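You operate a simulated robot arm through the tools that you are given. There is no shell and no other tool. Be economical: measure what you need, move in short steps, check, and stop when the job is done.

Carry out the task below with a simulated robot arm. There is one attempt and no reset: what you move stays moved.

Task
Close the red bin flap. Put the blue felt block on the top of the plywood bench away on the top of the low shelf unit. Take the red ring patch on the top of the pallets and put it away on the top of the plywood bench. Put the red tab on the trailer deck away on the top of the press bench. Put two of the steel inserts from the back of the trailer deck on the front of the trailer deck. Open the black-knobbed drawer, take the blue bobbin and put it in the inside of the black-knobbed drawer, then shut the drawer. Pull the black bin flap open. Any order will do. Set down upright: steel insert.

Only the result counts: the job must be done as asked and must still hold three seconds after the hand-in. Knocking over, shifting, dropping, spilling or breaking anything else fails it.

Robot
A 6-joint arm with a two-finger gripper on a trunk, on a base that drives. Base frame: it is fixed to the floor where the robot stands at the start and does not move with it; the origin is under the middle of the robot, x ahead of it, y to its left, z up. Units: cm, degrees, N and s.
Its first joint turns from -166.0 to 166.0 degrees. Places, roughly: black bin flap [80, 0, 80]; black-knobbed drawer [-170, 350, 50]; blue bobbin (4x4x2 cm) [-300, -20, 50]; blue felt block (6x5x4 cm) [100, -80, 70]; front of the trailer deck [-450, -20, 50]; inside of the black-knobbed drawer [-170, 340, 50]; red bin flap [60, 0, 80]; red ring patch (6x6x4 cm) [-200, -170, 40]; red tab (5x12x3 cm) [-250, -50, 50]; steel insert [-250, -25, 50]; top of the low shelf unit [-510, 150, 60]; top of the plywood bench [80, -60, 70]; top of the press bench [-1340, 860, 80]. Payload 2.54 kg.
The tool frame sits at the grasp point between the pads (the TCP): z along the fingers, y along the line on which they close. The tips reach 3 cm beyond it. Largest opening 11.6 cm; the body of the gripper starts 9.5 cm behind the TCP.
Orientation is told as [roll, pitch, yaw] about the base's x, y, z axes, in that order, counted from this pose: with the fingers straight down and closing along the base's y, the tool's x points along the base's -x, its y along +y and its z along -z.

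Tools
- The arm moves only by the tool arm_command. Its argument "increments" is a list that holds one entry, the list of rows, each a list of 7 numbers: the closure in counts, from 0 (fully open) to 255 (shut), then the shift along the tool's x, y, z in cm, then the turn, a rotation vector about the tool's x, y, z in degrees. In form: [[[hand, dx, dy, dz, wx, wy, wz], ...]]. A call has 1 to 20 rows; each row shifts and turns the commanded pose from where the row before left it, along the tool's axes as they then stand. Rows are played at 5 a second. More than 5 cm and 8.6 degrees between two rows, or a gripper value outside its range, and nothing of the call is played. Where a pose cannot be reached the arm comes as near as it can. A force on the tool above 40 N (or 10 N above the force at the start of the call, whichever is more), or a blocked arm, ends the call early, and 0.2 s more pass. The fingers move at their own pace (about 7.2 cm/s each) and stop on an object; they squeeze with about 44 N. The grip force told is the motor's: it shows also when the fingers shut on nothing. Time passes only in rows, and 0.2 s behind the last, so rows that do not move let the fingers close. The reply holds the time, the measured pose of the TCP, the force on the tool along the base axes, the opening and the grip force, in the units named above and with some noise, with the torque about the TCP (base axes, N m) and any sound that the robot's microphone picked up, and new pictures: "views" is both (left out), scene, wrist or none.
- Cameras (640 x 400 px; columns grow to the right, rows downward): "scene" is now at [-3.76, 12.22, 140.49]; the picture's right is [-0.31, -0.95, 0.00], its down [-0.57, 0.18, -0.80] and it looks along [0.77, -0.25, -0.59] (base axes); focal length 247 px, centre (320, 200). "wrist" rides on the gripper at [6.9, -1.5, -12.2] in the tool frame; the picture's right is [0.21, 0.98, 0.00], its down [-0.83, 0.18, -0.53] and it looks along [-0.52, 0.11, 0.85] (tool axes); focal length 251 px, centre (320, 200). There is no depth. A picture from a camera that has moved, and an enlarged one, comes with that camera's place and axes in the base frame and with its lens.
- base_move(legs): drives the robot by 1 to 6 legs, each [ahead, left, turn to the left] in cm, cm and degrees, along the robot's own axes; the way and the turn of a leg run together, so that a leg with both is an arc; at most 150 cm and 180 degrees a leg. The arm and the cameras ride along, it lands a little off, and it stops where it bumps. It gives what a move gives, and a new picture of the scene camera.
- aim_head(pan, tilt): turns the head with the scene camera to pan (to the left, within 120 degrees either way) and tilt (down, from -29 to 69), counted from straight ahead of the robot. It gives what a move gives, and a new picture of the scene camera.
- zoom(camera, box): a new picture of the part [left, top, right, bottom] of that camera's present view, enlarged. No time passes.
- sign_off(): hands the job in; it is judged then, once.

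Go step by step. Nothing tells you exact positions but the pictures and the camera data: compare them with the known pose of the tool, close in by small moves and look again before you grip or let go. The budget is 483 turns and 360 pictures, counting those below and the enlarged ones. Unless the task says otherwise, let go and move clear before handing in.

The tools are called after "Request:" as name(argument=value, ...) on one line, values as JSON. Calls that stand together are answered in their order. arm_command: Moves the arm, as the interface text tells. Its arguments: {"type":"object","properties":{"increments":{"type":"array"},"views":{"type":"string","enum":["both","scene","wrist","none"]}},"required":["increments"]} The other tools are called the same way: base_move (legs) drives the base; aim_head (pan, tilt) turns the head that bears the scene camera; zoom (camera, box) takes an enlarged picture of a part of a camera's view; sign_off () hands the job in.

At the start:

```text
clock: 0.0
position: [66.55, 12.52, 99.08]
tcp_rot: [0.0, 0.0, 0.0]
wrist_force: [0.5, 0.6, -0.5]
wrist_torque: [0.02, -0.01, 0.02]
width: 11.62
finger_force: 0.1
robot x, y, heading: [-0.16, -0.08, 0.2]
head pan, tilt: [-17.9, 36.5]
```

scene: 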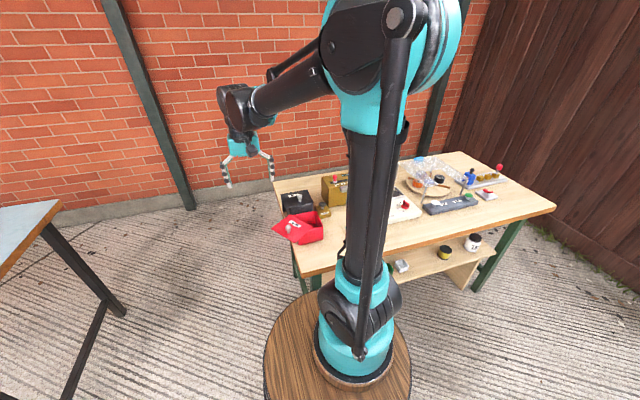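
wrist: 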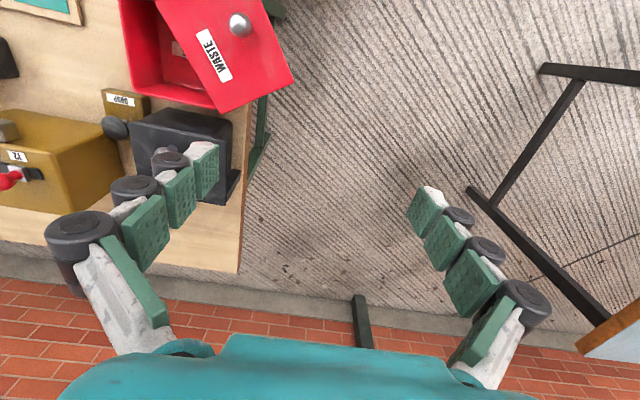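

The bench with the red bin (flap open, sloping toward the robot) and the black bin is just ahead and to the right of the tool. I'll enlarge both views to place the flaps.

Request:
zoom(camera="scene", box=[250, 140, 410, 260])

Request:
zoom(camera="wrist", box=[0, 0, 320, 260])

Request:
zoom(camera="scene", box=[380, 140, 560, 280])

```text
3.33 times, centred on (330, 200) of scene
camera zoom: at [-3.76, 12.22, 140.49], right [-0.31, -0.95, 0.0], down [-0.57, 0.18, -0.8], along [0.77, -0.25, -0.59], focal length 824 px, centre (287, 200)
```

zoom: 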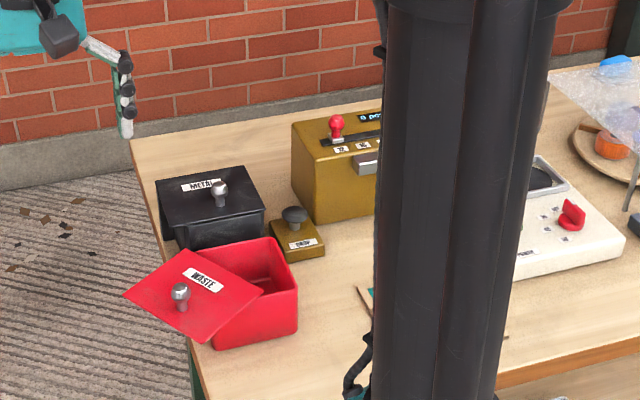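

```text
1.54 times, centred on (160, 130) of wrist
camera zoom: at [59.49, 11.3, 111.2], right [-0.21, 0.98, 0.0], down [0.83, 0.18, 0.53], along [0.52, 0.11, -0.85], focal length 387 px, centre (566, 308)
```

zoom: 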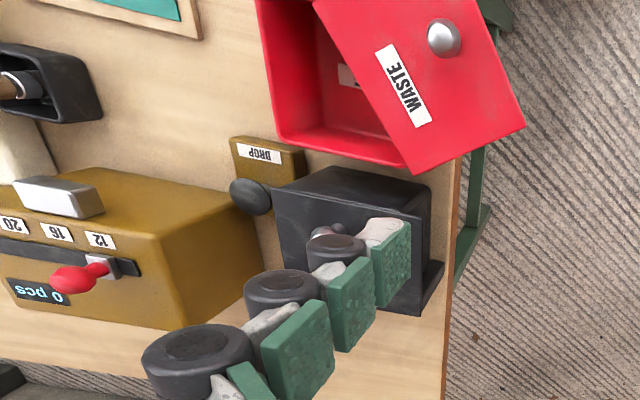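

```text
2.86 times, centred on (470, 210) of scene
camera zoom: at [-3.76, 12.22, 140.49], right [-0.31, -0.95, 0.0], down [-0.57, 0.18, -0.8], along [0.77, -0.25, -0.59], focal length 707 px, centre (-109, 171)
```

zoom: 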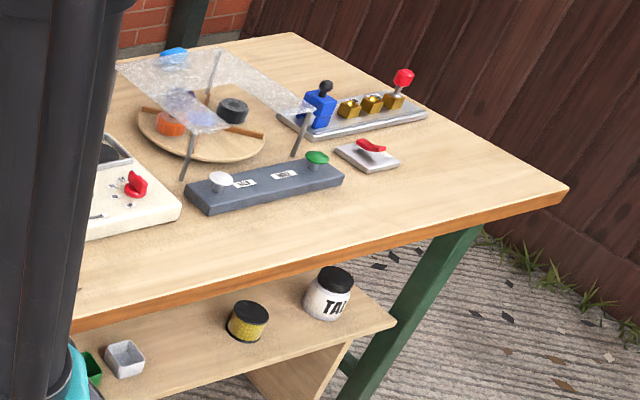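

Both lids look flat and swivel about a vertical pin at their far-left corner. The red lid is turned about 58° open, with its knob near (60, 3.3, 82) and its pivot near (69, 0.6). The black one is closed, with its knob near (77.5, -5.5). I'll back the base off about 20 cm to get them into reach.

Request:
base_move(legs=[[-20, 0, 0]])

Request:
aim_head(pan=0, tilt=40)

```text
clock: 1.6
position: [46.6, 12.69, 98.99]
tcp_rot: [-0.1, 0.1, 0.0]
wrist_force: [0.5, -1.3, -0.8]
wrist_torque: [0.04, 0.01, -0.02]
width: 11.61
finger_force: 0.2
robot x, y, heading: [-20.12, 0.04, -0.1]
head pan, tilt: [-17.9, 36.5]
camera scene: at [-23.68, 12.23, 140.49], right [-0.31, -0.95, 0.0], down [-0.57, 0.18, -0.8], along [0.77, -0.25, -0.59], focal length 247 px, centre (320, 200)
```

scene: 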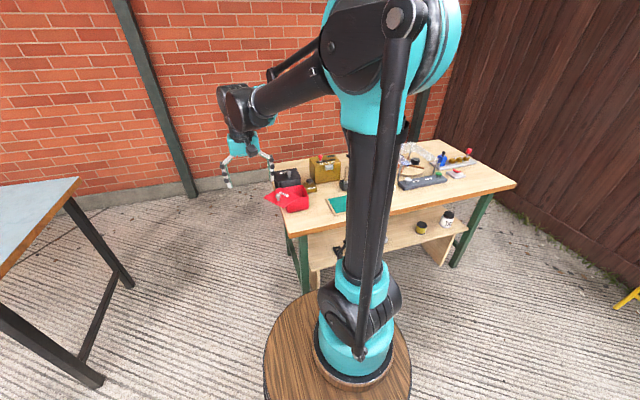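

```text
clock: 2.4
position: [46.47, 12.62, 99.04]
tcp_rot: [0.0, 0.1, 0.0]
wrist_force: [-0.6, -0.6, -0.1]
wrist_torque: [-0.01, 0.0, -0.02]
width: 11.61
finger_force: 0.1
robot x, y, heading: [-19.96, 0.05, 0.2]
head pan, tilt: [0.0, 40.0]
camera scene: at [-23.48, 14.9, 139.96], right [0.0, -1.0, 0.0], down [-0.64, 0.0, -0.77], along [0.77, 0.0, -0.64], focal length 247 px, centre (320, 200)
```

scene: 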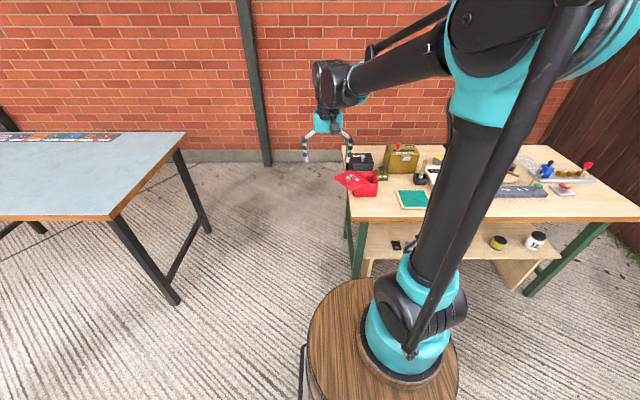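

The red lid is still open to the left. I'll shut the fingers and bring the tool over the +y side of the red knob, staying high, then check with the wrist camera.

Request:
arm_command(increments=[[[255, -4.5, -1.5, 1, 0, 0, 0], [255, -4.5, -1.5, 2, 0, 0, 0], [255, -4.5, -1.6, 4, 0, 0, 0], [255, 0, 0, 0, 0, 0, 0]]])

```text
refused: row 2 steps farther than a row can; nothing moved
```

Request:
arm_command(increments=[[[255, -4, -1.3, 1.5, 0, 0, 0], [255, -4, -1.3, 1.8, 0, 0, 0], [255, -4, -1.3, 1.8, 0, 0, 0], [255, -1.5, -0.7, 1.9, 0, 0, 0], [255, 0, 0, 0, 0, 0, 0]]])

```text
clock: 3.6
position: [60.17, 7.95, 91.95]
tcp_rot: [0.0, 0.0, 0.0]
wrist_force: [0.2, 0.3, -0.4]
wrist_torque: [-0.02, 0.02, -0.02]
width: 0.01
finger_force: 28.6
robot x, y, heading: [-19.87, -0.11, 0.3]
head pan, tilt: [0.0, 40.0]
camera scene: at [-23.48, 14.91, 139.96], right [0.0, -1.0, 0.0], down [-0.64, 0.0, -0.77], along [0.77, 0.0, -0.64], focal length 247 px, centre (320, 200)
camera wrist: at [53.14, 6.64, 104.15], right [-0.21, 0.98, 0.0], down [0.83, 0.18, 0.53], along [0.52, 0.11, -0.85], focal length 251 px, centre (320, 200)
```

scene: 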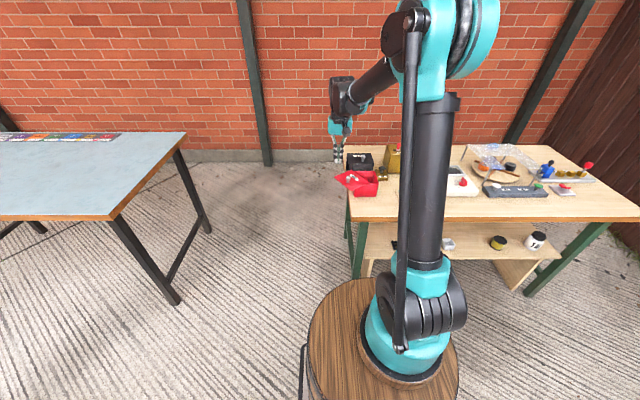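
wrist: 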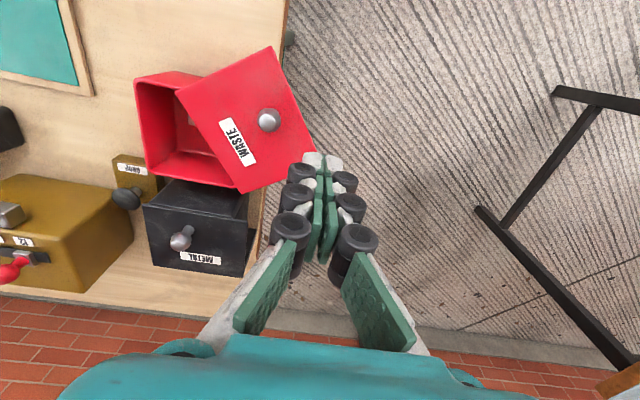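

The knob is confirmed at (59.6, 3.4) and the lid at z≈80. I'll lower beside it and push it in -y at x≈59.7.

Request:
arm_command(increments=[[[255, 0.3, 0, 4, 0, 0, 0], [255, 0, 0, 3.6, 0, 0, 0], [255, 0, -1.5, 0, 0, 0, 0], [255, 0, -1.5, 0, 0, 0, 0], [255, 0.2, -1.5, 0, 0, 0, 0], [255, 0, -1.5, 0, 0, 0, 0], [255, 0, 0, 0, 0, 0, 0]]])

```text
clock: 5.2
position: [59.44, 2.0, 84.5]
tcp_rot: [0.0, 0.1, 0.0]
wrist_force: [0.6, 0.1, 0.7]
wrist_torque: [0.0, 0.01, 0.02]
width: 0.0
finger_force: 28.4
robot x, y, heading: [-19.95, -0.12, 0.2]
head pan, tilt: [0.0, 40.0]
camera scene: at [-23.48, 14.91, 139.96], right [0.0, -1.0, 0.0], down [-0.64, 0.0, -0.77], along [0.77, 0.0, -0.64], focal length 247 px, centre (320, 200)
camera wrist: at [52.57, 0.68, 96.57], right [-0.21, 0.98, 0.0], down [0.83, 0.18, 0.53], along [0.52, 0.11, -0.85], focal length 251 px, centre (320, 200)
```

scene: 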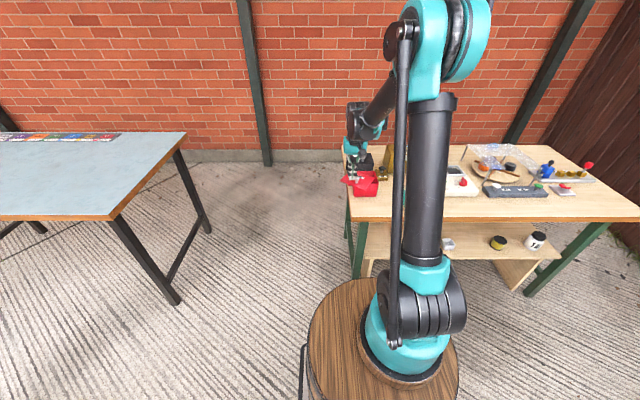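
wrist: 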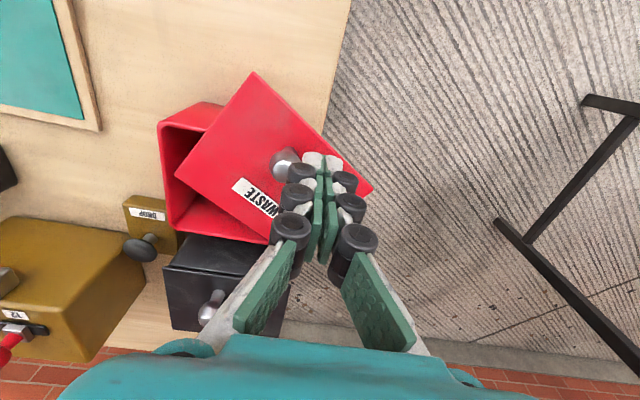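

The lid is swinging with the knob. I'll keep pushing along the arc.

Request:
arm_command(increments=[[[255, 0, -1.5, 0, 0, 0, 0], [255, 0, -1.5, 0, 0, 0, 0], [255, -0.3, -1.3, 0, 0, 0, 0], [255, -0.3, -1, 0, 0, 0, 0], [255, -0.3, -0.8, 0, 0, 0, 0], [255, -0.2, -0.6, 0, 0, 0, 0], [255, 0, 0, 0, 0, 0, 0]]], views="wrist")

```text
clock: 6.4
position: [60.09, -3.01, 84.4]
tcp_rot: [0.5, 0.3, 0.3]
wrist_force: [-10.6, 10.9, 7.2]
wrist_torque: [0.2, 0.21, -0.04]
width: 0.01
finger_force: 28.8
robot x, y, heading: [-19.69, 0.45, -0.0]
head pan, tilt: [0.0, 40.0]
stopped in row 5: the force on the tool passed its limit at 48 N (the readings are from after the stop); the commanded pose is now the measured one
camera wrist: at [53.11, -4.54, 96.66], right [-0.22, 0.98, 0.01], down [0.83, 0.18, 0.53], along [0.52, 0.13, -0.85], focal length 251 px, centre (320, 200)
```

wrist: 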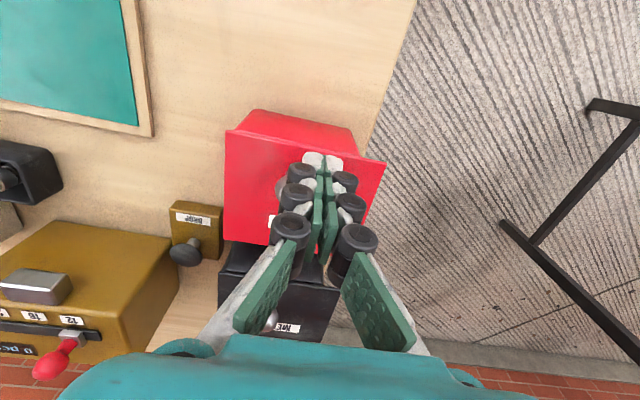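

The lid has met its stop and looks closed. I'll back the finger off, lift, and look.

Request:
arm_command(increments=[[[255, 0, 1.5, 0, 0, 0, 0], [255, 0, 1, -3, 0, 0, 0], [255, 0, 0, -5, 0, 0, 0], [255, 0, 0, 0, 0, 0, 0]]], views="wrist")

Request:
zoom(camera="scene", box=[320, 130, 440, 220])

```text
clock: 7.4
position: [60.08, -0.72, 92.43]
tcp_rot: [0.4, 0.2, 0.3]
wrist_force: [-0.1, -0.1, -0.5]
wrist_torque: [0.0, -0.04, 0.0]
width: 0.0
finger_force: 28.8
robot x, y, heading: [-20.03, 0.17, 0.1]
head pan, tilt: [0.0, 40.0]
camera wrist: at [53.2, -2.27, 104.64], right [-0.22, 0.98, 0.01], down [0.83, 0.18, 0.53], along [0.52, 0.12, -0.85], focal length 251 px, centre (320, 200)
```

wrist: 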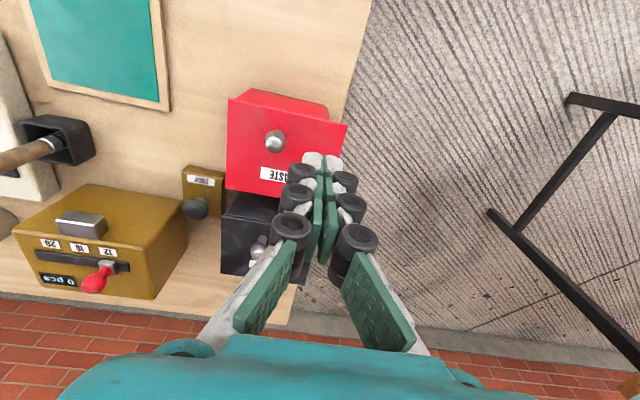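

```text
4.44 times, centred on (380, 175) of scene
camera zoom: at [-23.51, 14.94, 139.96], right [0.0, -1.0, 0.0], down [-0.64, 0.0, -0.77], along [0.77, 0.0, -0.64], focal length 1099 px, centre (53, 311)
```

zoom: 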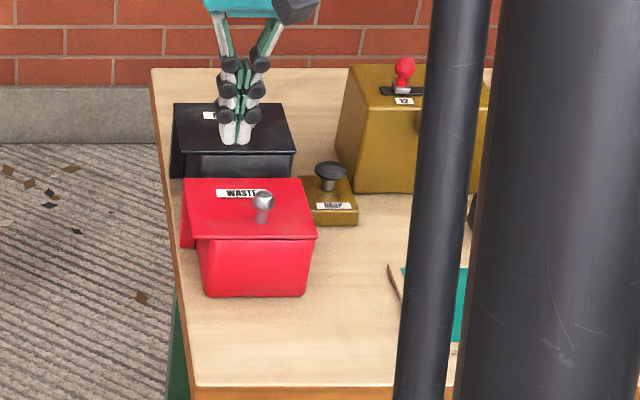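

The red bin is closed. I now place the black lid a little higher, at z≈82, with its knob near (74.5, -4.8). I'll move above its right side and check with the wrist camera.

Request:
arm_command(increments=[[[255, -4, -2, -1, 0, 0, 0], [255, -4, -2, -1, 0, 0, 0], [255, -4, -2, 0, 0, 0, 0], [255, -4, -2, 0, 0, 0, 0], [255, 0, 0, 0, -0.4, 0.2, 0.3], [255, 0, 0, 0, 0, 0, 0]]])

```text
clock: 8.8
position: [76.28, -8.6, 94.22]
tcp_rot: [0.9, 0.5, 0.0]
wrist_force: [-0.2, -0.3, 0.5]
wrist_torque: [0.0, 0.02, 0.0]
width: 0.01
finger_force: 28.8
robot x, y, heading: [-20.04, -0.17, 0.1]
head pan, tilt: [0.0, 40.0]
camera scene: at [-23.51, 14.94, 139.96], right [0.0, -1.0, 0.0], down [-0.64, 0.0, -0.77], along [0.77, 0.0, -0.64], focal length 247 px, centre (320, 200)
camera wrist: at [69.38, -10.27, 106.47], right [-0.21, 0.98, 0.02], down [0.83, 0.17, 0.53], along [0.51, 0.13, -0.85], focal length 251 px, centre (320, 200)
```

scene: 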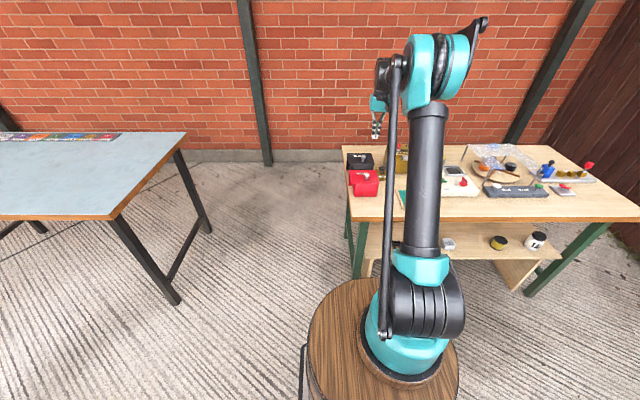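
wrist: 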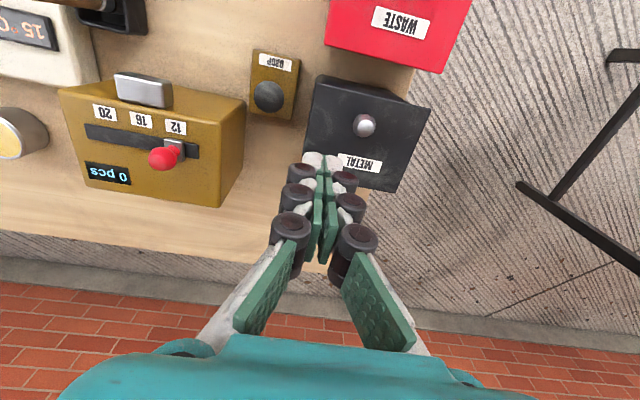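

The knob is confirmed at (74.6, -4.5) and the pivot at about (81.2, 1.8). I'll turn the tool about 25° to face along the arc, lower it behind the knob, and check.

Request:
arm_command(increments=[[[255, 0, 0, 0, 0.9, -0.5, 0], [255, 0, 0, 0, 0, 0, -8.4], [255, 0, 0, 0, 0, 0, -8.4], [255, 0, 0, 0, 0, 0, -8.4], [255, 0, 0, 4, 0, 0, 0], [255, 0, 0, 4, 0, 0, 0], [255, 0, 0, 0, 0, 0, 0]]], views="wrist")

```text
clock: 10.4
position: [76.3, -8.66, 86.35]
tcp_rot: [-0.1, 0.0, 25.2]
wrist_force: [0.0, 0.8, 0.0]
wrist_torque: [-0.01, -0.01, -0.01]
width: 0.02
finger_force: 28.4
robot x, y, heading: [-20.14, 0.35, 0.1]
head pan, tilt: [0.0, 40.0]
camera wrist: at [70.49, -12.81, 98.41], right [-0.61, 0.79, 0.0], down [0.67, 0.52, 0.53], along [0.42, 0.32, -0.85], focal length 251 px, centre (320, 200)
```

wrist: 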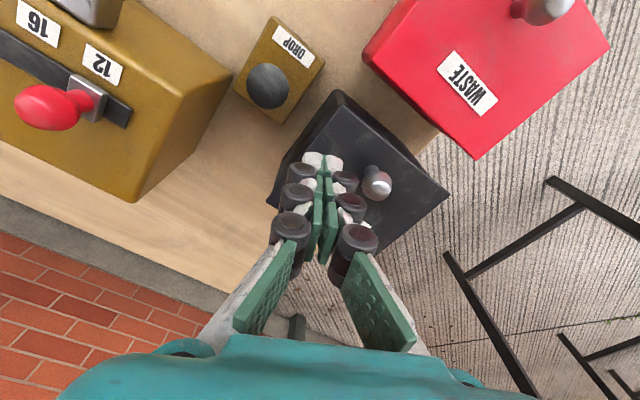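

The finger is right of the knob, just above the lid. I'll push along the arc in small steps.

Request:
arm_command(increments=[[[255, -1.3, 2.0, 0.3, 0, 0, 0], [255, 0.66, 1.86, 0, 0, 0, 0], [255, 0.52, 1.69, 0, 0, 0, 0], [255, 0.21, 1.87, 0, 0, 0, 0], [255, 0, 0, 0, 0, 0, 0]]], views="wrist")

```text
clock: 11.6
position: [72.91, -2.02, 85.92]
tcp_rot: [0.0, -0.1, 25.3]
wrist_force: [-0.6, -0.5, 0.0]
wrist_torque: [0.0, 0.04, -0.01]
width: 0.0
finger_force: 29.0
robot x, y, heading: [-20.03, 0.32, 0.3]
head pan, tilt: [0.0, 40.0]
camera wrist: at [67.24, -6.08, 98.15], right [-0.61, 0.79, 0.0], down [0.67, 0.52, 0.53], along [0.42, 0.32, -0.85], focal length 251 px, centre (320, 200)
```

wrist: 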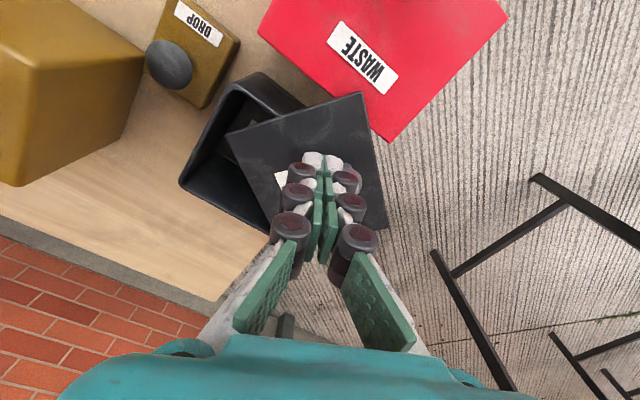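

It's opening. I'll carry on until the lid is fully open or meets its stop.

Request:
arm_command(increments=[[[255, -0.1, 1.6, 0, 0, 0, 0], [255, -0.46, 1.66, 0, 0, 0, 0], [255, -0.6, 1.4, 0, 0, 0, 0], [255, -0.7, 1.3, 0, 0, 0, 0], [255, 0, 0, 0, 0, 0, 0]]], views="wrist")

```text
clock: 12.8
position: [72.14, 4.39, 85.96]
tcp_rot: [-0.1, -0.1, 25.3]
wrist_force: [-0.1, 0.3, -0.3]
wrist_torque: [-0.01, 0.0, 0.02]
width: 0.01
finger_force: 28.7
robot x, y, heading: [-20.18, -0.24, -0.1]
head pan, tilt: [0.0, 40.0]
camera wrist: at [66.42, 0.08, 98.1], right [-0.61, 0.79, 0.0], down [0.67, 0.52, 0.53], along [0.42, 0.32, -0.85], focal length 251 px, centre (320, 200)
```

wrist: 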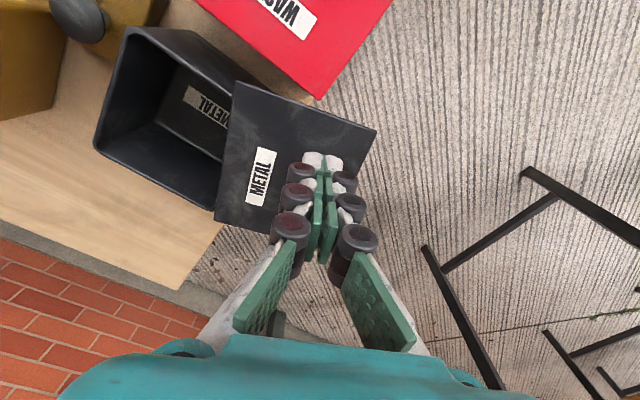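

It's well open. One more short push to find its stop.

Request:
arm_command(increments=[[[255, -1.0, 0.7, 0, 0, 0, 0], [255, -1.0, 0.6, 0, 0, 0, 0], [255, -1.2, 0.5, 0, 0, 0, 0], [255, -1.2, 0.3, 0, 0, 0, 0], [255, 0, 0, 0, 0, 0, 0]]], views="wrist")

```text
clock: 13.8
position: [74.47, 7.21, 86.11]
tcp_rot: [-0.1, 0.8, 25.1]
wrist_force: [-12.9, -4.3, 8.8]
wrist_torque: [-0.04, 0.3, 0.0]
width: 0.59
finger_force: 28.2
robot x, y, heading: [-20.09, 0.14, 0.1]
head pan, tilt: [0.0, 40.0]
stopped in row 4: the force on the tool passed its limit at 54 N (the readings are from after the stop); the commanded pose is now the measured one
camera wrist: at [68.82, 3.2, 98.29], right [-0.61, 0.8, 0.0], down [0.68, 0.52, 0.52], along [0.41, 0.32, -0.85], focal length 251 px, centre (320, 200)
```

wrist: 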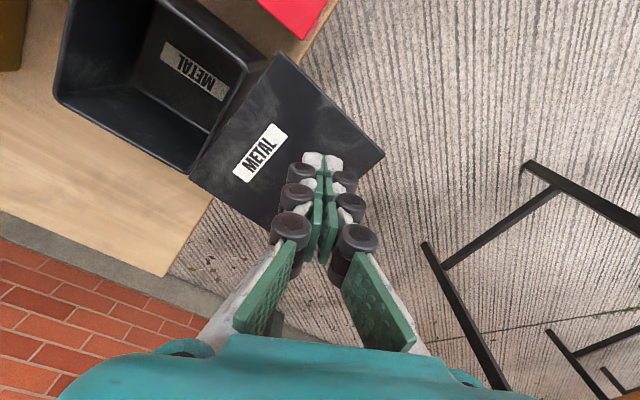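

The lid is at its stop, fully open. I'll back away, lift, and look to the right for the blue felt block.

Request:
arm_command(increments=[[[255, 1, -1, 0, 0, 0, 0], [255, 0, 0, -5, 0, 0, 0], [255, 0, 0, -5, 0, 0, 0], [100, 0, 0, -5, 0, 0, 8.4], [100, 0, 0, 0, 0, 0, 8.4], [100, 0, 0, 0, 0, 0, 8.4], [100, 0, 0, 0, 0, 0, 0]]], views="wrist")

Request:
aim_head(pan=-55, tilt=35)

```text
clock: 15.3
position: [74.22, 6.13, 100.88]
tcp_rot: [-0.3, 0.5, -0.3]
wrist_force: [0.4, 0.6, 0.3]
wrist_torque: [0.0, -0.01, 0.01]
width: 7.06
finger_force: 0.0
robot x, y, heading: [-19.95, -0.15, 0.0]
head pan, tilt: [0.0, 40.0]
camera wrist: at [67.34, 4.92, 113.2], right [-0.21, 0.98, 0.0], down [0.83, 0.18, 0.53], along [0.51, 0.11, -0.85], focal length 251 px, centre (320, 200)
```

wrist: 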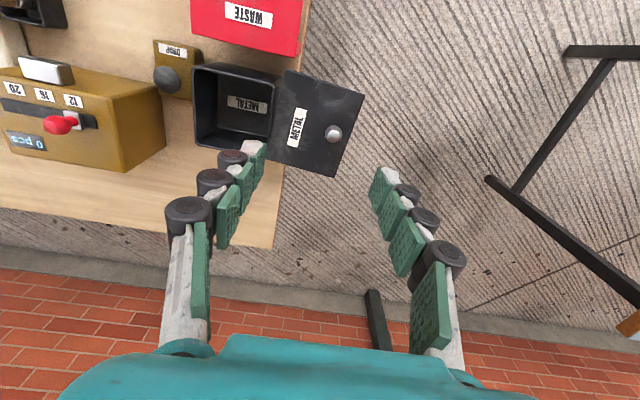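

```text
clock: 16.6
position: [74.23, 6.14, 100.93]
tcp_rot: [-0.3, 0.4, -0.2]
wrist_force: [-0.1, 1.1, -0.8]
wrist_torque: [-0.01, -0.02, -0.02]
width: 7.09
finger_force: 0.1
robot x, y, heading: [-19.71, -0.19, 0.2]
head pan, tilt: [-55.0, 35.0]
camera scene: at [-26.97, 7.72, 140.72], right [-0.82, -0.57, 0.0], down [-0.33, 0.47, -0.82], along [0.47, -0.67, -0.57], focal length 247 px, centre (320, 200)
```

scene: 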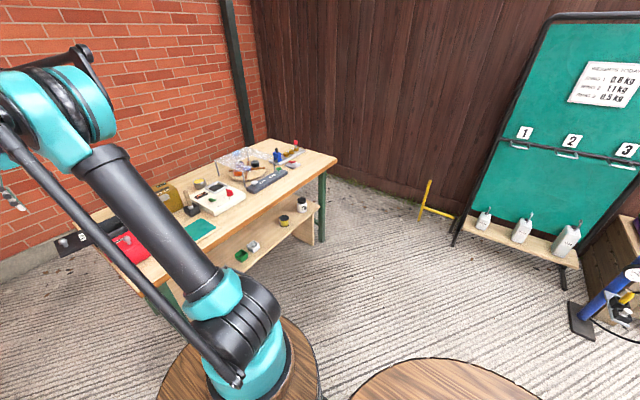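

Now an enlarged look at the bench's contents to find the blue felt block, and at the round wooden thing close to the robot.

Request:
zoom(camera="scene", box=[180, 120, 340, 220])

Request:
aim_head(pan=-100, tilt=45)

```text
4.00 times, centred on (260, 170) of scene
camera zoom: at [-26.97, 7.72, 140.72], right [-0.82, -0.57, 0.0], down [-0.33, 0.47, -0.82], along [0.47, -0.67, -0.57], focal length 989 px, centre (560, 320)
```

zoom: 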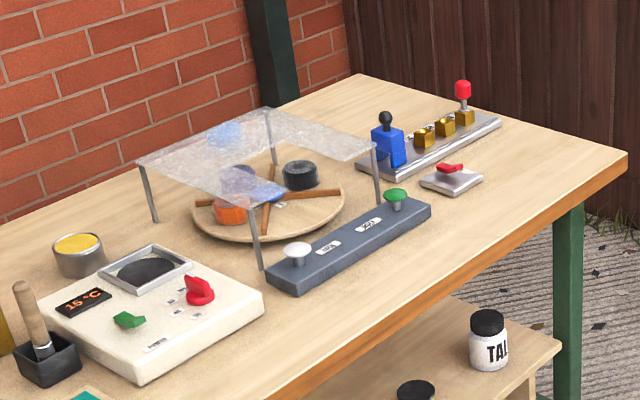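

```text
clock: 17.7
position: [74.25, 6.24, 100.94]
tcp_rot: [-0.3, 0.5, -0.2]
wrist_force: [-0.6, 0.6, 0.6]
wrist_torque: [0.01, -0.01, 0.01]
width: 7.06
finger_force: 0.1
robot x, y, heading: [-20.1, 0.24, -0.2]
head pan, tilt: [-100.0, 45.0]
camera scene: at [-33.44, 6.92, 139.24], right [-0.98, 0.17, 0.0], down [0.12, 0.7, -0.71], along [-0.12, -0.7, -0.71], focal length 247 px, centre (320, 200)
```

scene: 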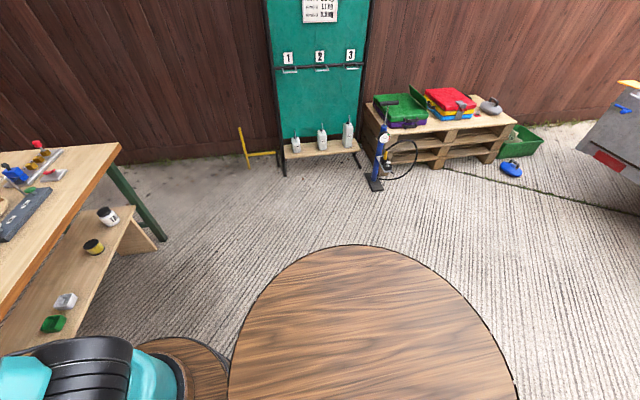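

The light-blue block appears to lie behind the clear canopy, near (106, -86) at the back edge of the bench. I'll strafe right to stand in front of it, with the tool held high, and look closer.

Request:
base_move(legs=[[0, -85, 0]])

Request:
aim_head(pan=0, tilt=35)

```text
clock: 22.2
position: [74.58, -77.2, 101.02]
tcp_rot: [-0.3, 0.5, 0.5]
wrist_force: [-1.3, -0.3, -0.3]
wrist_torque: [-0.02, 0.04, -0.01]
width: 7.06
finger_force: 0.1
robot x, y, heading: [-19.38, -84.27, 0.7]
head pan, tilt: [-100.0, 45.0]
camera scene: at [-33.1, -77.54, 139.24], right [-0.99, 0.16, 0.0], down [0.12, 0.7, -0.71], along [-0.12, -0.7, -0.71], focal length 247 px, centre (320, 200)
```

scene: 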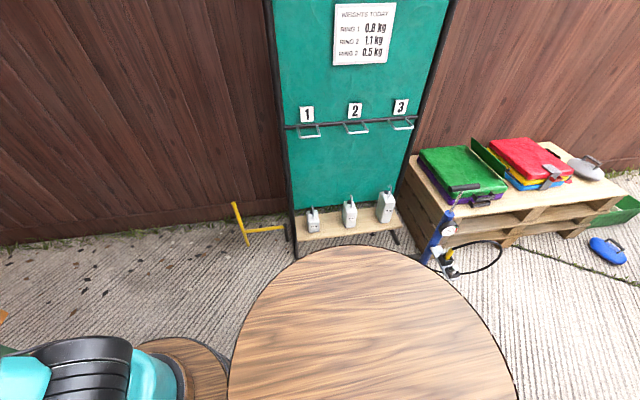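

```text
clock: 23.9
position: [74.64, -77.25, 100.89]
tcp_rot: [-0.3, 0.5, 0.4]
wrist_force: [0.9, -0.5, -0.4]
wrist_torque: [-0.01, 0.01, -0.01]
width: 7.05
finger_force: 0.1
robot x, y, heading: [-19.43, -84.65, 0.5]
head pan, tilt: [0.0, 35.0]
camera scene: at [-22.96, -69.43, 140.72], right [0.01, -1.0, 0.0], down [-0.57, -0.01, -0.82], along [0.82, 0.01, -0.57], focal length 247 px, centre (320, 200)
```

scene: 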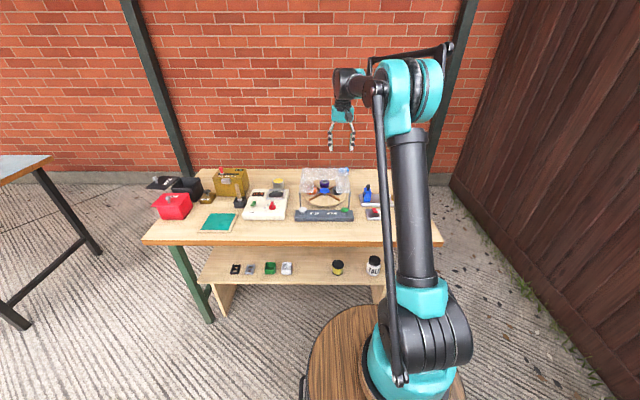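

Request:
zoom(camera="scene", box=[270, 150, 390, 230])

Request:
zoom(camera="wrist", box=[0, 0, 640, 400])

```text
5.00 times, centred on (330, 190) of scene
camera zoom: at [-22.96, -69.43, 140.72], right [0.01, -1.0, 0.0], down [-0.57, -0.01, -0.82], along [0.82, 0.01, -0.57], focal length 1236 px, centre (270, 250)
```

zoom: 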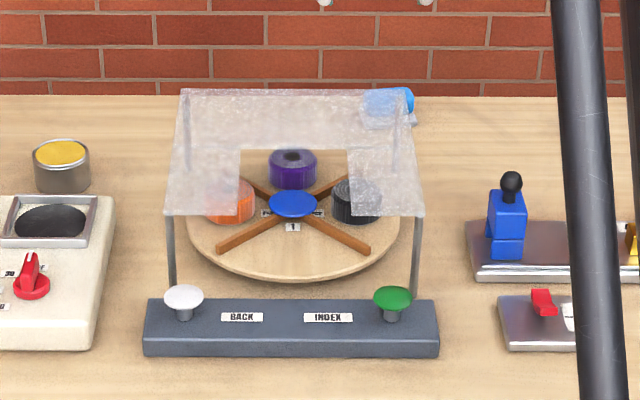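

```text
1.00 times, centred on (320, 200) of wrist (not enlarged: the box is as wide or as high as the picture)
camera zoom: at [67.71, -78.53, 113.19], right [-0.22, 0.98, 0.0], down [0.83, 0.19, 0.53], along [0.51, 0.11, -0.85], focal length 251 px, centre (320, 200)
```

zoom: 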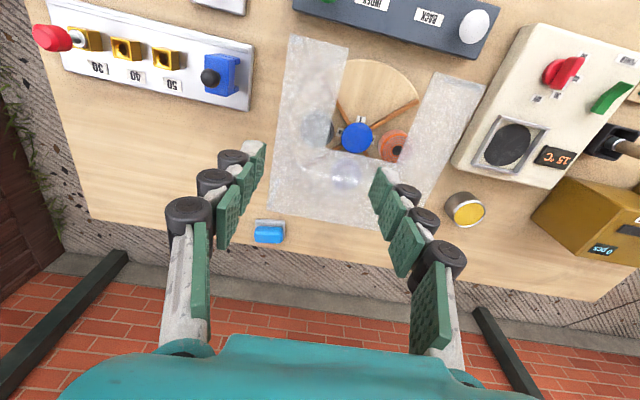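

The block is at about (103, -82), blue on a grey felt base, clear of the canopy (x<87, y>-81). I'll drive ahead about 30 cm so it falls in reach.

Request:
base_move(legs=[[29, 0, 0]])

Request:
arm_command(increments=[[[40, 0, -2, 0, -0.3, -0.5, 0], [40, 0, -2.5, 3, 0, 0, 0], [40, 0, 0, 4, 0, 0, 0], [40, 0, 0, 4, 0, 0, 0], [40, 0, 0, 0, 0, 0, 0]]], views="wrist")

```text
clock: 25.9
position: [101.12, -76.89, 100.84]
tcp_rot: [-0.2, 0.6, 0.5]
wrist_force: [0.4, 0.9, 0.4]
wrist_torque: [0.02, 0.02, -0.03]
width: 7.06
finger_force: 0.0
robot x, y, heading: [6.95, -83.57, 0.6]
head pan, tilt: [0.0, 35.0]
stopped in leg 1: the robot was blocked; the commanded pose is now the measured one
camera scene: at [3.53, -69.15, 140.72], right [0.01, -1.0, 0.0], down [-0.57, -0.01, -0.82], along [0.82, 0.01, -0.57], focal length 247 px, centre (320, 200)
```

scene: 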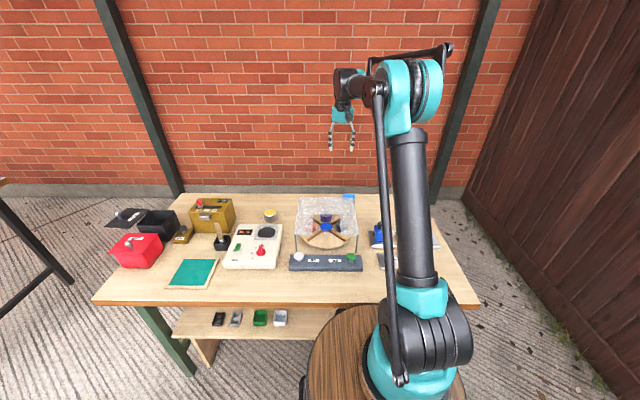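

```text
clock: 27.1
position: [101.26, -81.27, 89.77]
tcp_rot: [-0.1, 0.1, 0.5]
wrist_force: [-0.3, 0.1, 0.3]
wrist_torque: [0.0, 0.0, 0.0]
width: 9.78
finger_force: 0.1
robot x, y, heading: [7.05, -83.84, 0.8]
head pan, tilt: [0.0, 35.0]
camera wrist: at [94.25, -82.63, 101.89], right [-0.22, 0.97, 0.0], down [0.82, 0.19, 0.53], along [0.52, 0.12, -0.85], focal length 251 px, centre (320, 200)
```

wrist: 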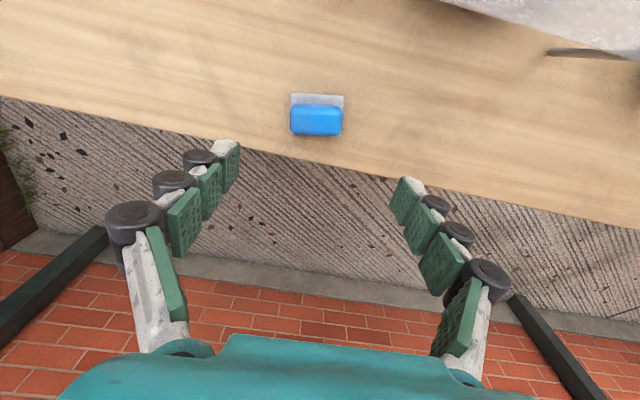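

The block is centred near (101.5, -81.5), long side along y, so the fingers will straddle it. The base stopped against the bench, and the bench things look undisturbed. I'll lower most of the way and check.

Request:
arm_command(increments=[[[20, -0.2, -0.1, 4, 0, 0, 0.7], [20, 0, 0, 4, 0, 0, 0], [20, 0, 0, 4, 0, 0, 0], [20, 0, 0, 0, 0, 0, 0]]], views="wrist")

```text
clock: 28.1
position: [101.33, -81.36, 77.71]
tcp_rot: [0.0, 0.0, -0.2]
wrist_force: [-1.1, -1.2, 0.1]
wrist_torque: [0.03, -0.01, -0.01]
width: 10.71
finger_force: 0.1
robot x, y, heading: [6.97, -83.71, 0.5]
head pan, tilt: [0.0, 35.0]
camera wrist: at [94.35, -82.64, 89.93], right [-0.21, 0.98, 0.0], down [0.83, 0.18, 0.53], along [0.52, 0.11, -0.85], focal length 251 px, centre (320, 200)
```

wrist: 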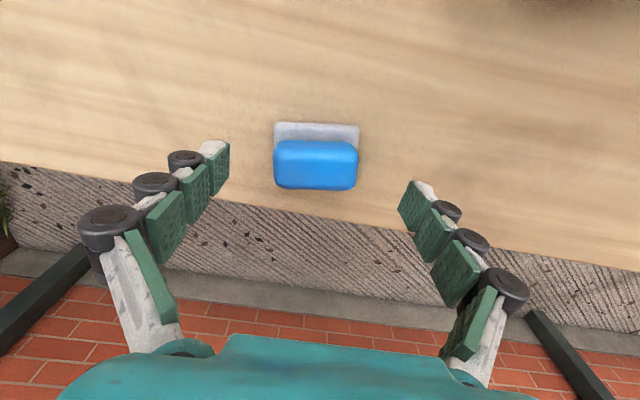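

Well centred. I'll lower the last 4 cm, shift slightly ahead, and close.

Request:
arm_command(increments=[[[20, -0.5, 0, 2, 0, 0, 0], [20, 0, 0, 1.9, 0, 0, 0], [200, 0, 0, 0, 0, 0, 0], [200, 0, 0, 0, 0, 0, 0], [200, 0, 0, 0, 0, 0, 0], [200, 0, 0, -1, 0, 0, 0], [200, 0, 0, -3, 0, 0, 0], [200, 0, 0, -4, 0, 0, 0]]], views="wrist")

```text
clock: 29.1
position: [101.88, -81.33, 74.57]
tcp_rot: [0.0, -0.2, -0.2]
wrist_force: [3.0, 2.1, 66.3]
wrist_torque: [0.1, 0.03, 0.03]
width: 7.53
finger_force: 41.0
robot x, y, heading: [6.95, -84.01, 0.5]
head pan, tilt: [0.0, 35.0]
stopped in row 4: the force on the tool passed its limit at 45 N (the readings are from after the stop); the commanded pose is now the measured one
camera wrist: at [94.78, -82.62, 86.67], right [-0.21, 0.98, 0.0], down [0.82, 0.18, 0.54], along [0.52, 0.11, -0.84], focal length 251 px, centre (320, 200)
```

wrist: 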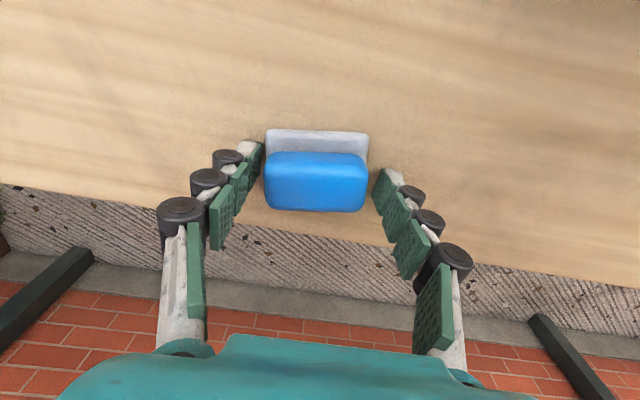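

The tips met the bench top as they closed. I'll rise about 1 cm and close again.

Request:
arm_command(increments=[[[150, 0, 0, -0.8, 0, 0, 0], [200, 0, 0, 0, 0, 0, 0], [200, 0, 0, 0, 0, 0, 0], [200, 0, 0, 0, 0, 0, 0], [200, 0, 0, 0, 0, 0, 0]]], views="wrist")

```text
clock: 30.3
position: [101.86, -81.27, 74.96]
tcp_rot: [0.0, 0.0, -0.3]
wrist_force: [0.6, 0.8, -0.3]
wrist_torque: [0.0, 0.01, 0.0]
width: 5.85
finger_force: 43.8
robot x, y, heading: [7.0, -83.87, 0.9]
head pan, tilt: [0.0, 35.0]
camera wrist: at [94.91, -82.68, 87.05], right [-0.21, 0.98, 0.0], down [0.83, 0.18, 0.53], along [0.52, 0.11, -0.85], focal length 251 px, centre (320, 200)
```

wrist: 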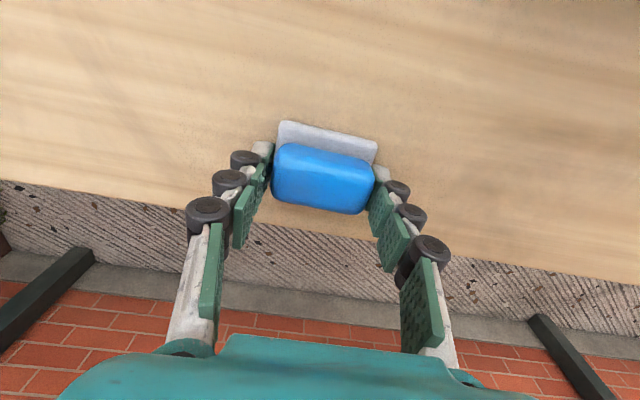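

Gripped at 5.85 cm wide; the block turned slightly in the pads. I'll lift straight up.

Request:
arm_command(increments=[[[200, 0, 0, -1, 0, 0, 0], [200, 0, 0, -4, 0, 0, 0], [200, 0, 0, -4.5, 0, 0, 0], [200, 0, 0, -5, 0, 0, 0], [200, 0, 0, -5, 0, 0, 0], [200, 0, 0, -4, 0, 0, 0], [200, 0, 0, 0, 0, 0, 0]]], views="wrist")

```text
clock: 31.9
position: [101.84, -81.38, 98.35]
tcp_rot: [0.0, 0.0, -0.3]
wrist_force: [0.4, 0.3, -0.7]
wrist_torque: [0.01, 0.06, -0.02]
width: 5.86
finger_force: 43.6
robot x, y, heading: [7.08, -83.78, 0.6]
head pan, tilt: [0.0, 35.0]
camera wrist: at [94.84, -82.7, 110.56], right [-0.21, 0.98, 0.0], down [0.83, 0.18, 0.53], along [0.52, 0.11, -0.85], focal length 251 px, centre (320, 200)
```

wrist: 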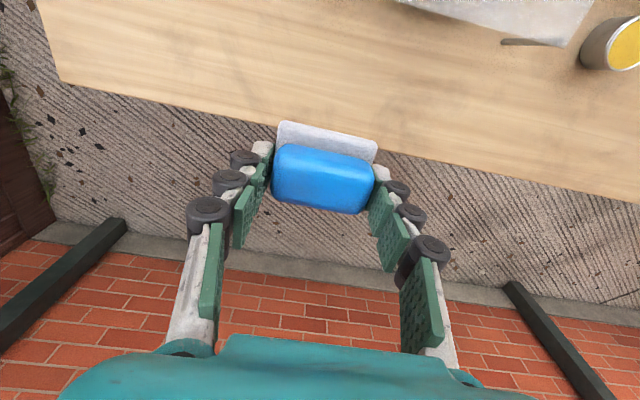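

The block is held. I'll back the base away from the bench and look around at the rest of the yard.

Request:
base_move(legs=[[-45, 0, 0]])

Request:
aim_head(pan=120, tilt=20)

Request:
aim_head(pan=-120, tilt=20)

```text
clock: 34.6
position: [56.96, -81.91, 98.35]
tcp_rot: [-0.1, 0.0, -0.3]
wrist_force: [-0.5, 0.1, -0.7]
wrist_torque: [0.01, 0.0, 0.03]
width: 5.86
finger_force: 44.3
robot x, y, heading: [-37.89, -84.97, 0.8]
head pan, tilt: [0.0, 35.0]
camera scene: at [-41.34, -69.66, 140.72], right [0.01, -1.0, 0.0], down [-0.57, -0.01, -0.82], along [0.82, 0.01, -0.57], focal length 247 px, centre (320, 200)
```

scene: 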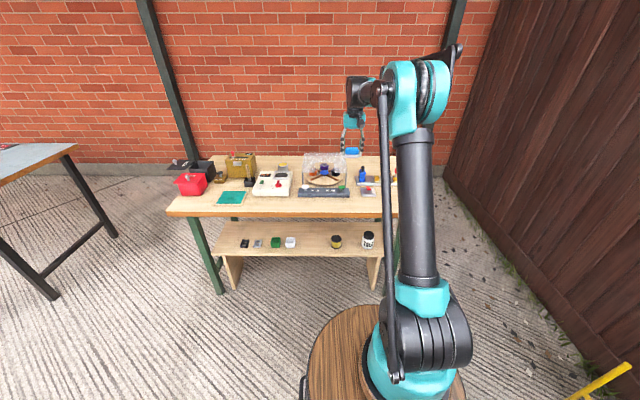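

```text
clock: 36.6
position: [57.0, -82.04, 98.34]
tcp_rot: [0.0, 0.0, -0.3]
wrist_force: [-0.6, -0.5, -0.5]
wrist_torque: [-0.01, -0.02, -0.02]
width: 5.86
finger_force: 44.4
robot x, y, heading: [-37.99, -84.35, 0.7]
head pan, tilt: [120.0, 20.0]
camera scene: at [-54.88, -61.74, 143.1], right [0.86, 0.51, 0.0], down [0.17, -0.29, -0.94], along [-0.48, 0.81, -0.34], focal length 247 px, centre (320, 200)
```

scene: 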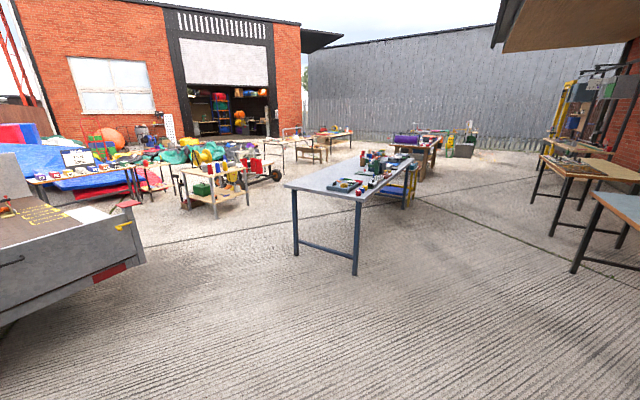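

```text
clock: 40.0
position: [57.01, -82.04, 98.37]
tcp_rot: [0.0, 0.1, -0.2]
wrist_force: [-0.6, 0.3, -0.2]
wrist_torque: [0.01, 0.01, -0.03]
width: 5.87
finger_force: 43.8
robot x, y, heading: [-37.68, -84.49, 0.6]
head pan, tilt: [-120.0, 20.0]
camera scene: at [-54.71, -77.87, 143.1], right [-0.87, 0.49, 0.0], down [0.17, 0.3, -0.94], along [-0.46, -0.82, -0.34], focal length 247 px, centre (320, 200)
```

scene: 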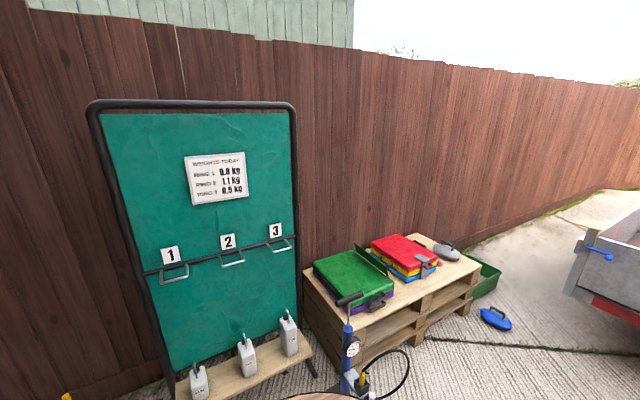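

The yard lies behind me, with the trailer at about x -220 to -450. I'll turn left on the spot, through clear space, to face the -x side and study it.

Request:
base_move(legs=[[-5, 0, 0], [0, 0, 160]])

Request:
aim_head(pan=0, tilt=20)

```text
clock: 47.5
position: [-132.93, -54.22, 98.34]
tcp_rot: [0.0, 0.0, 159.6]
wrist_force: [-0.3, 0.8, -0.5]
wrist_torque: [-0.01, -0.03, 0.02]
width: 5.84
finger_force: 43.7
robot x, y, heading: [-42.84, -84.3, 160.5]
head pan, tilt: [-120.0, 20.0]
camera scene: at [-29.61, -96.78, 143.1], right [0.65, -0.76, 0.0], down [-0.26, -0.22, -0.94], along [0.71, 0.61, -0.34], focal length 247 px, centre (320, 200)
```

scene: 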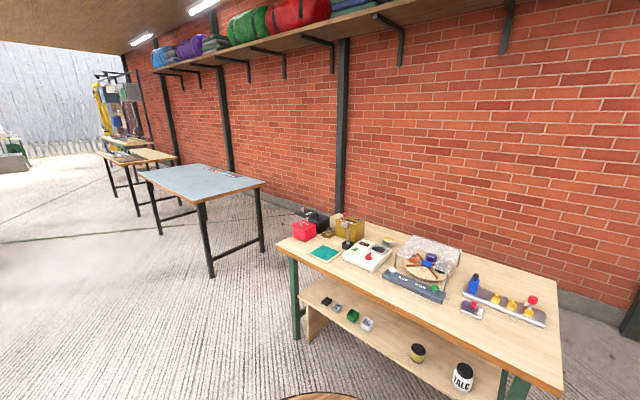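

```text
clock: 49.5
position: [-132.97, -54.3, 98.41]
tcp_rot: [0.0, 0.0, 159.7]
wrist_force: [0.5, 0.6, -0.6]
wrist_torque: [0.01, 0.01, -0.04]
width: 5.85
finger_force: 43.8
robot x, y, heading: [-42.95, -84.39, 160.4]
head pan, tilt: [0.0, 20.0]
camera scene: at [-45.47, -99.7, 143.1], right [0.33, 0.94, 0.0], down [0.32, -0.11, -0.94], along [-0.89, 0.31, -0.34], focal length 247 px, centre (320, 200)
```

scene: 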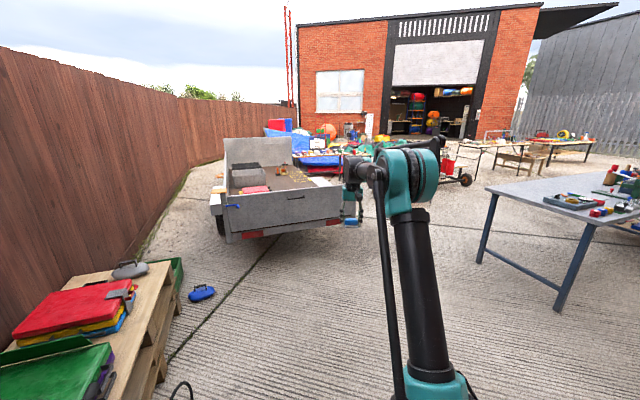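

Request:
zoom(camera="scene", box=[200, 110, 380, 240])

Request:
zoom(camera="scene", box=[380, 90, 640, 250])

```text
3.08 times, centred on (290, 175) of scene
camera zoom: at [-45.47, -99.7, 143.1], right [0.33, 0.94, 0.0], down [0.32, -0.11, -0.94], along [-0.89, 0.31, -0.34], focal length 761 px, centre (412, 277)
```

zoom: 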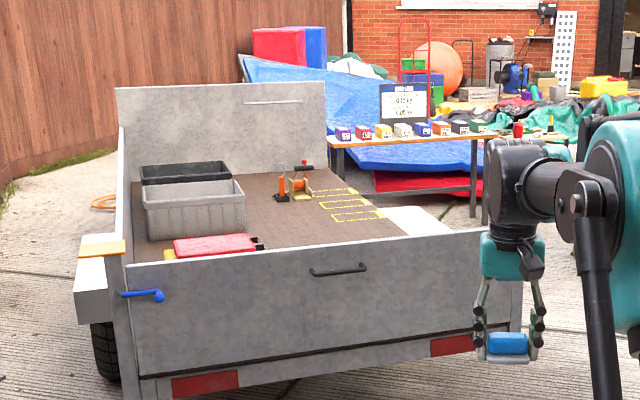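

```text
2.46 times, centred on (510, 170) of scene
camera zoom: at [-45.47, -99.7, 143.1], right [0.33, 0.94, 0.0], down [0.32, -0.11, -0.94], along [-0.89, 0.31, -0.34], focal length 609 px, centre (-148, 274)
```

zoom: 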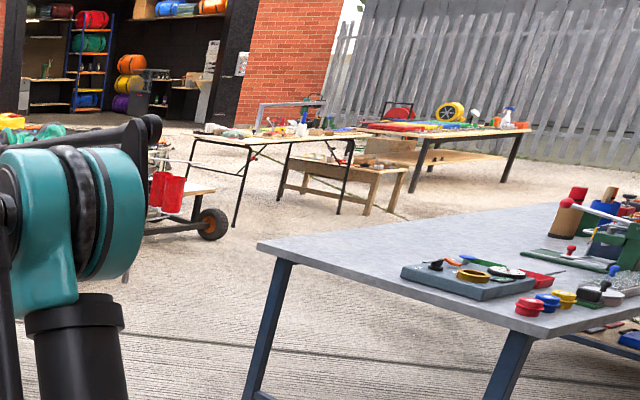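

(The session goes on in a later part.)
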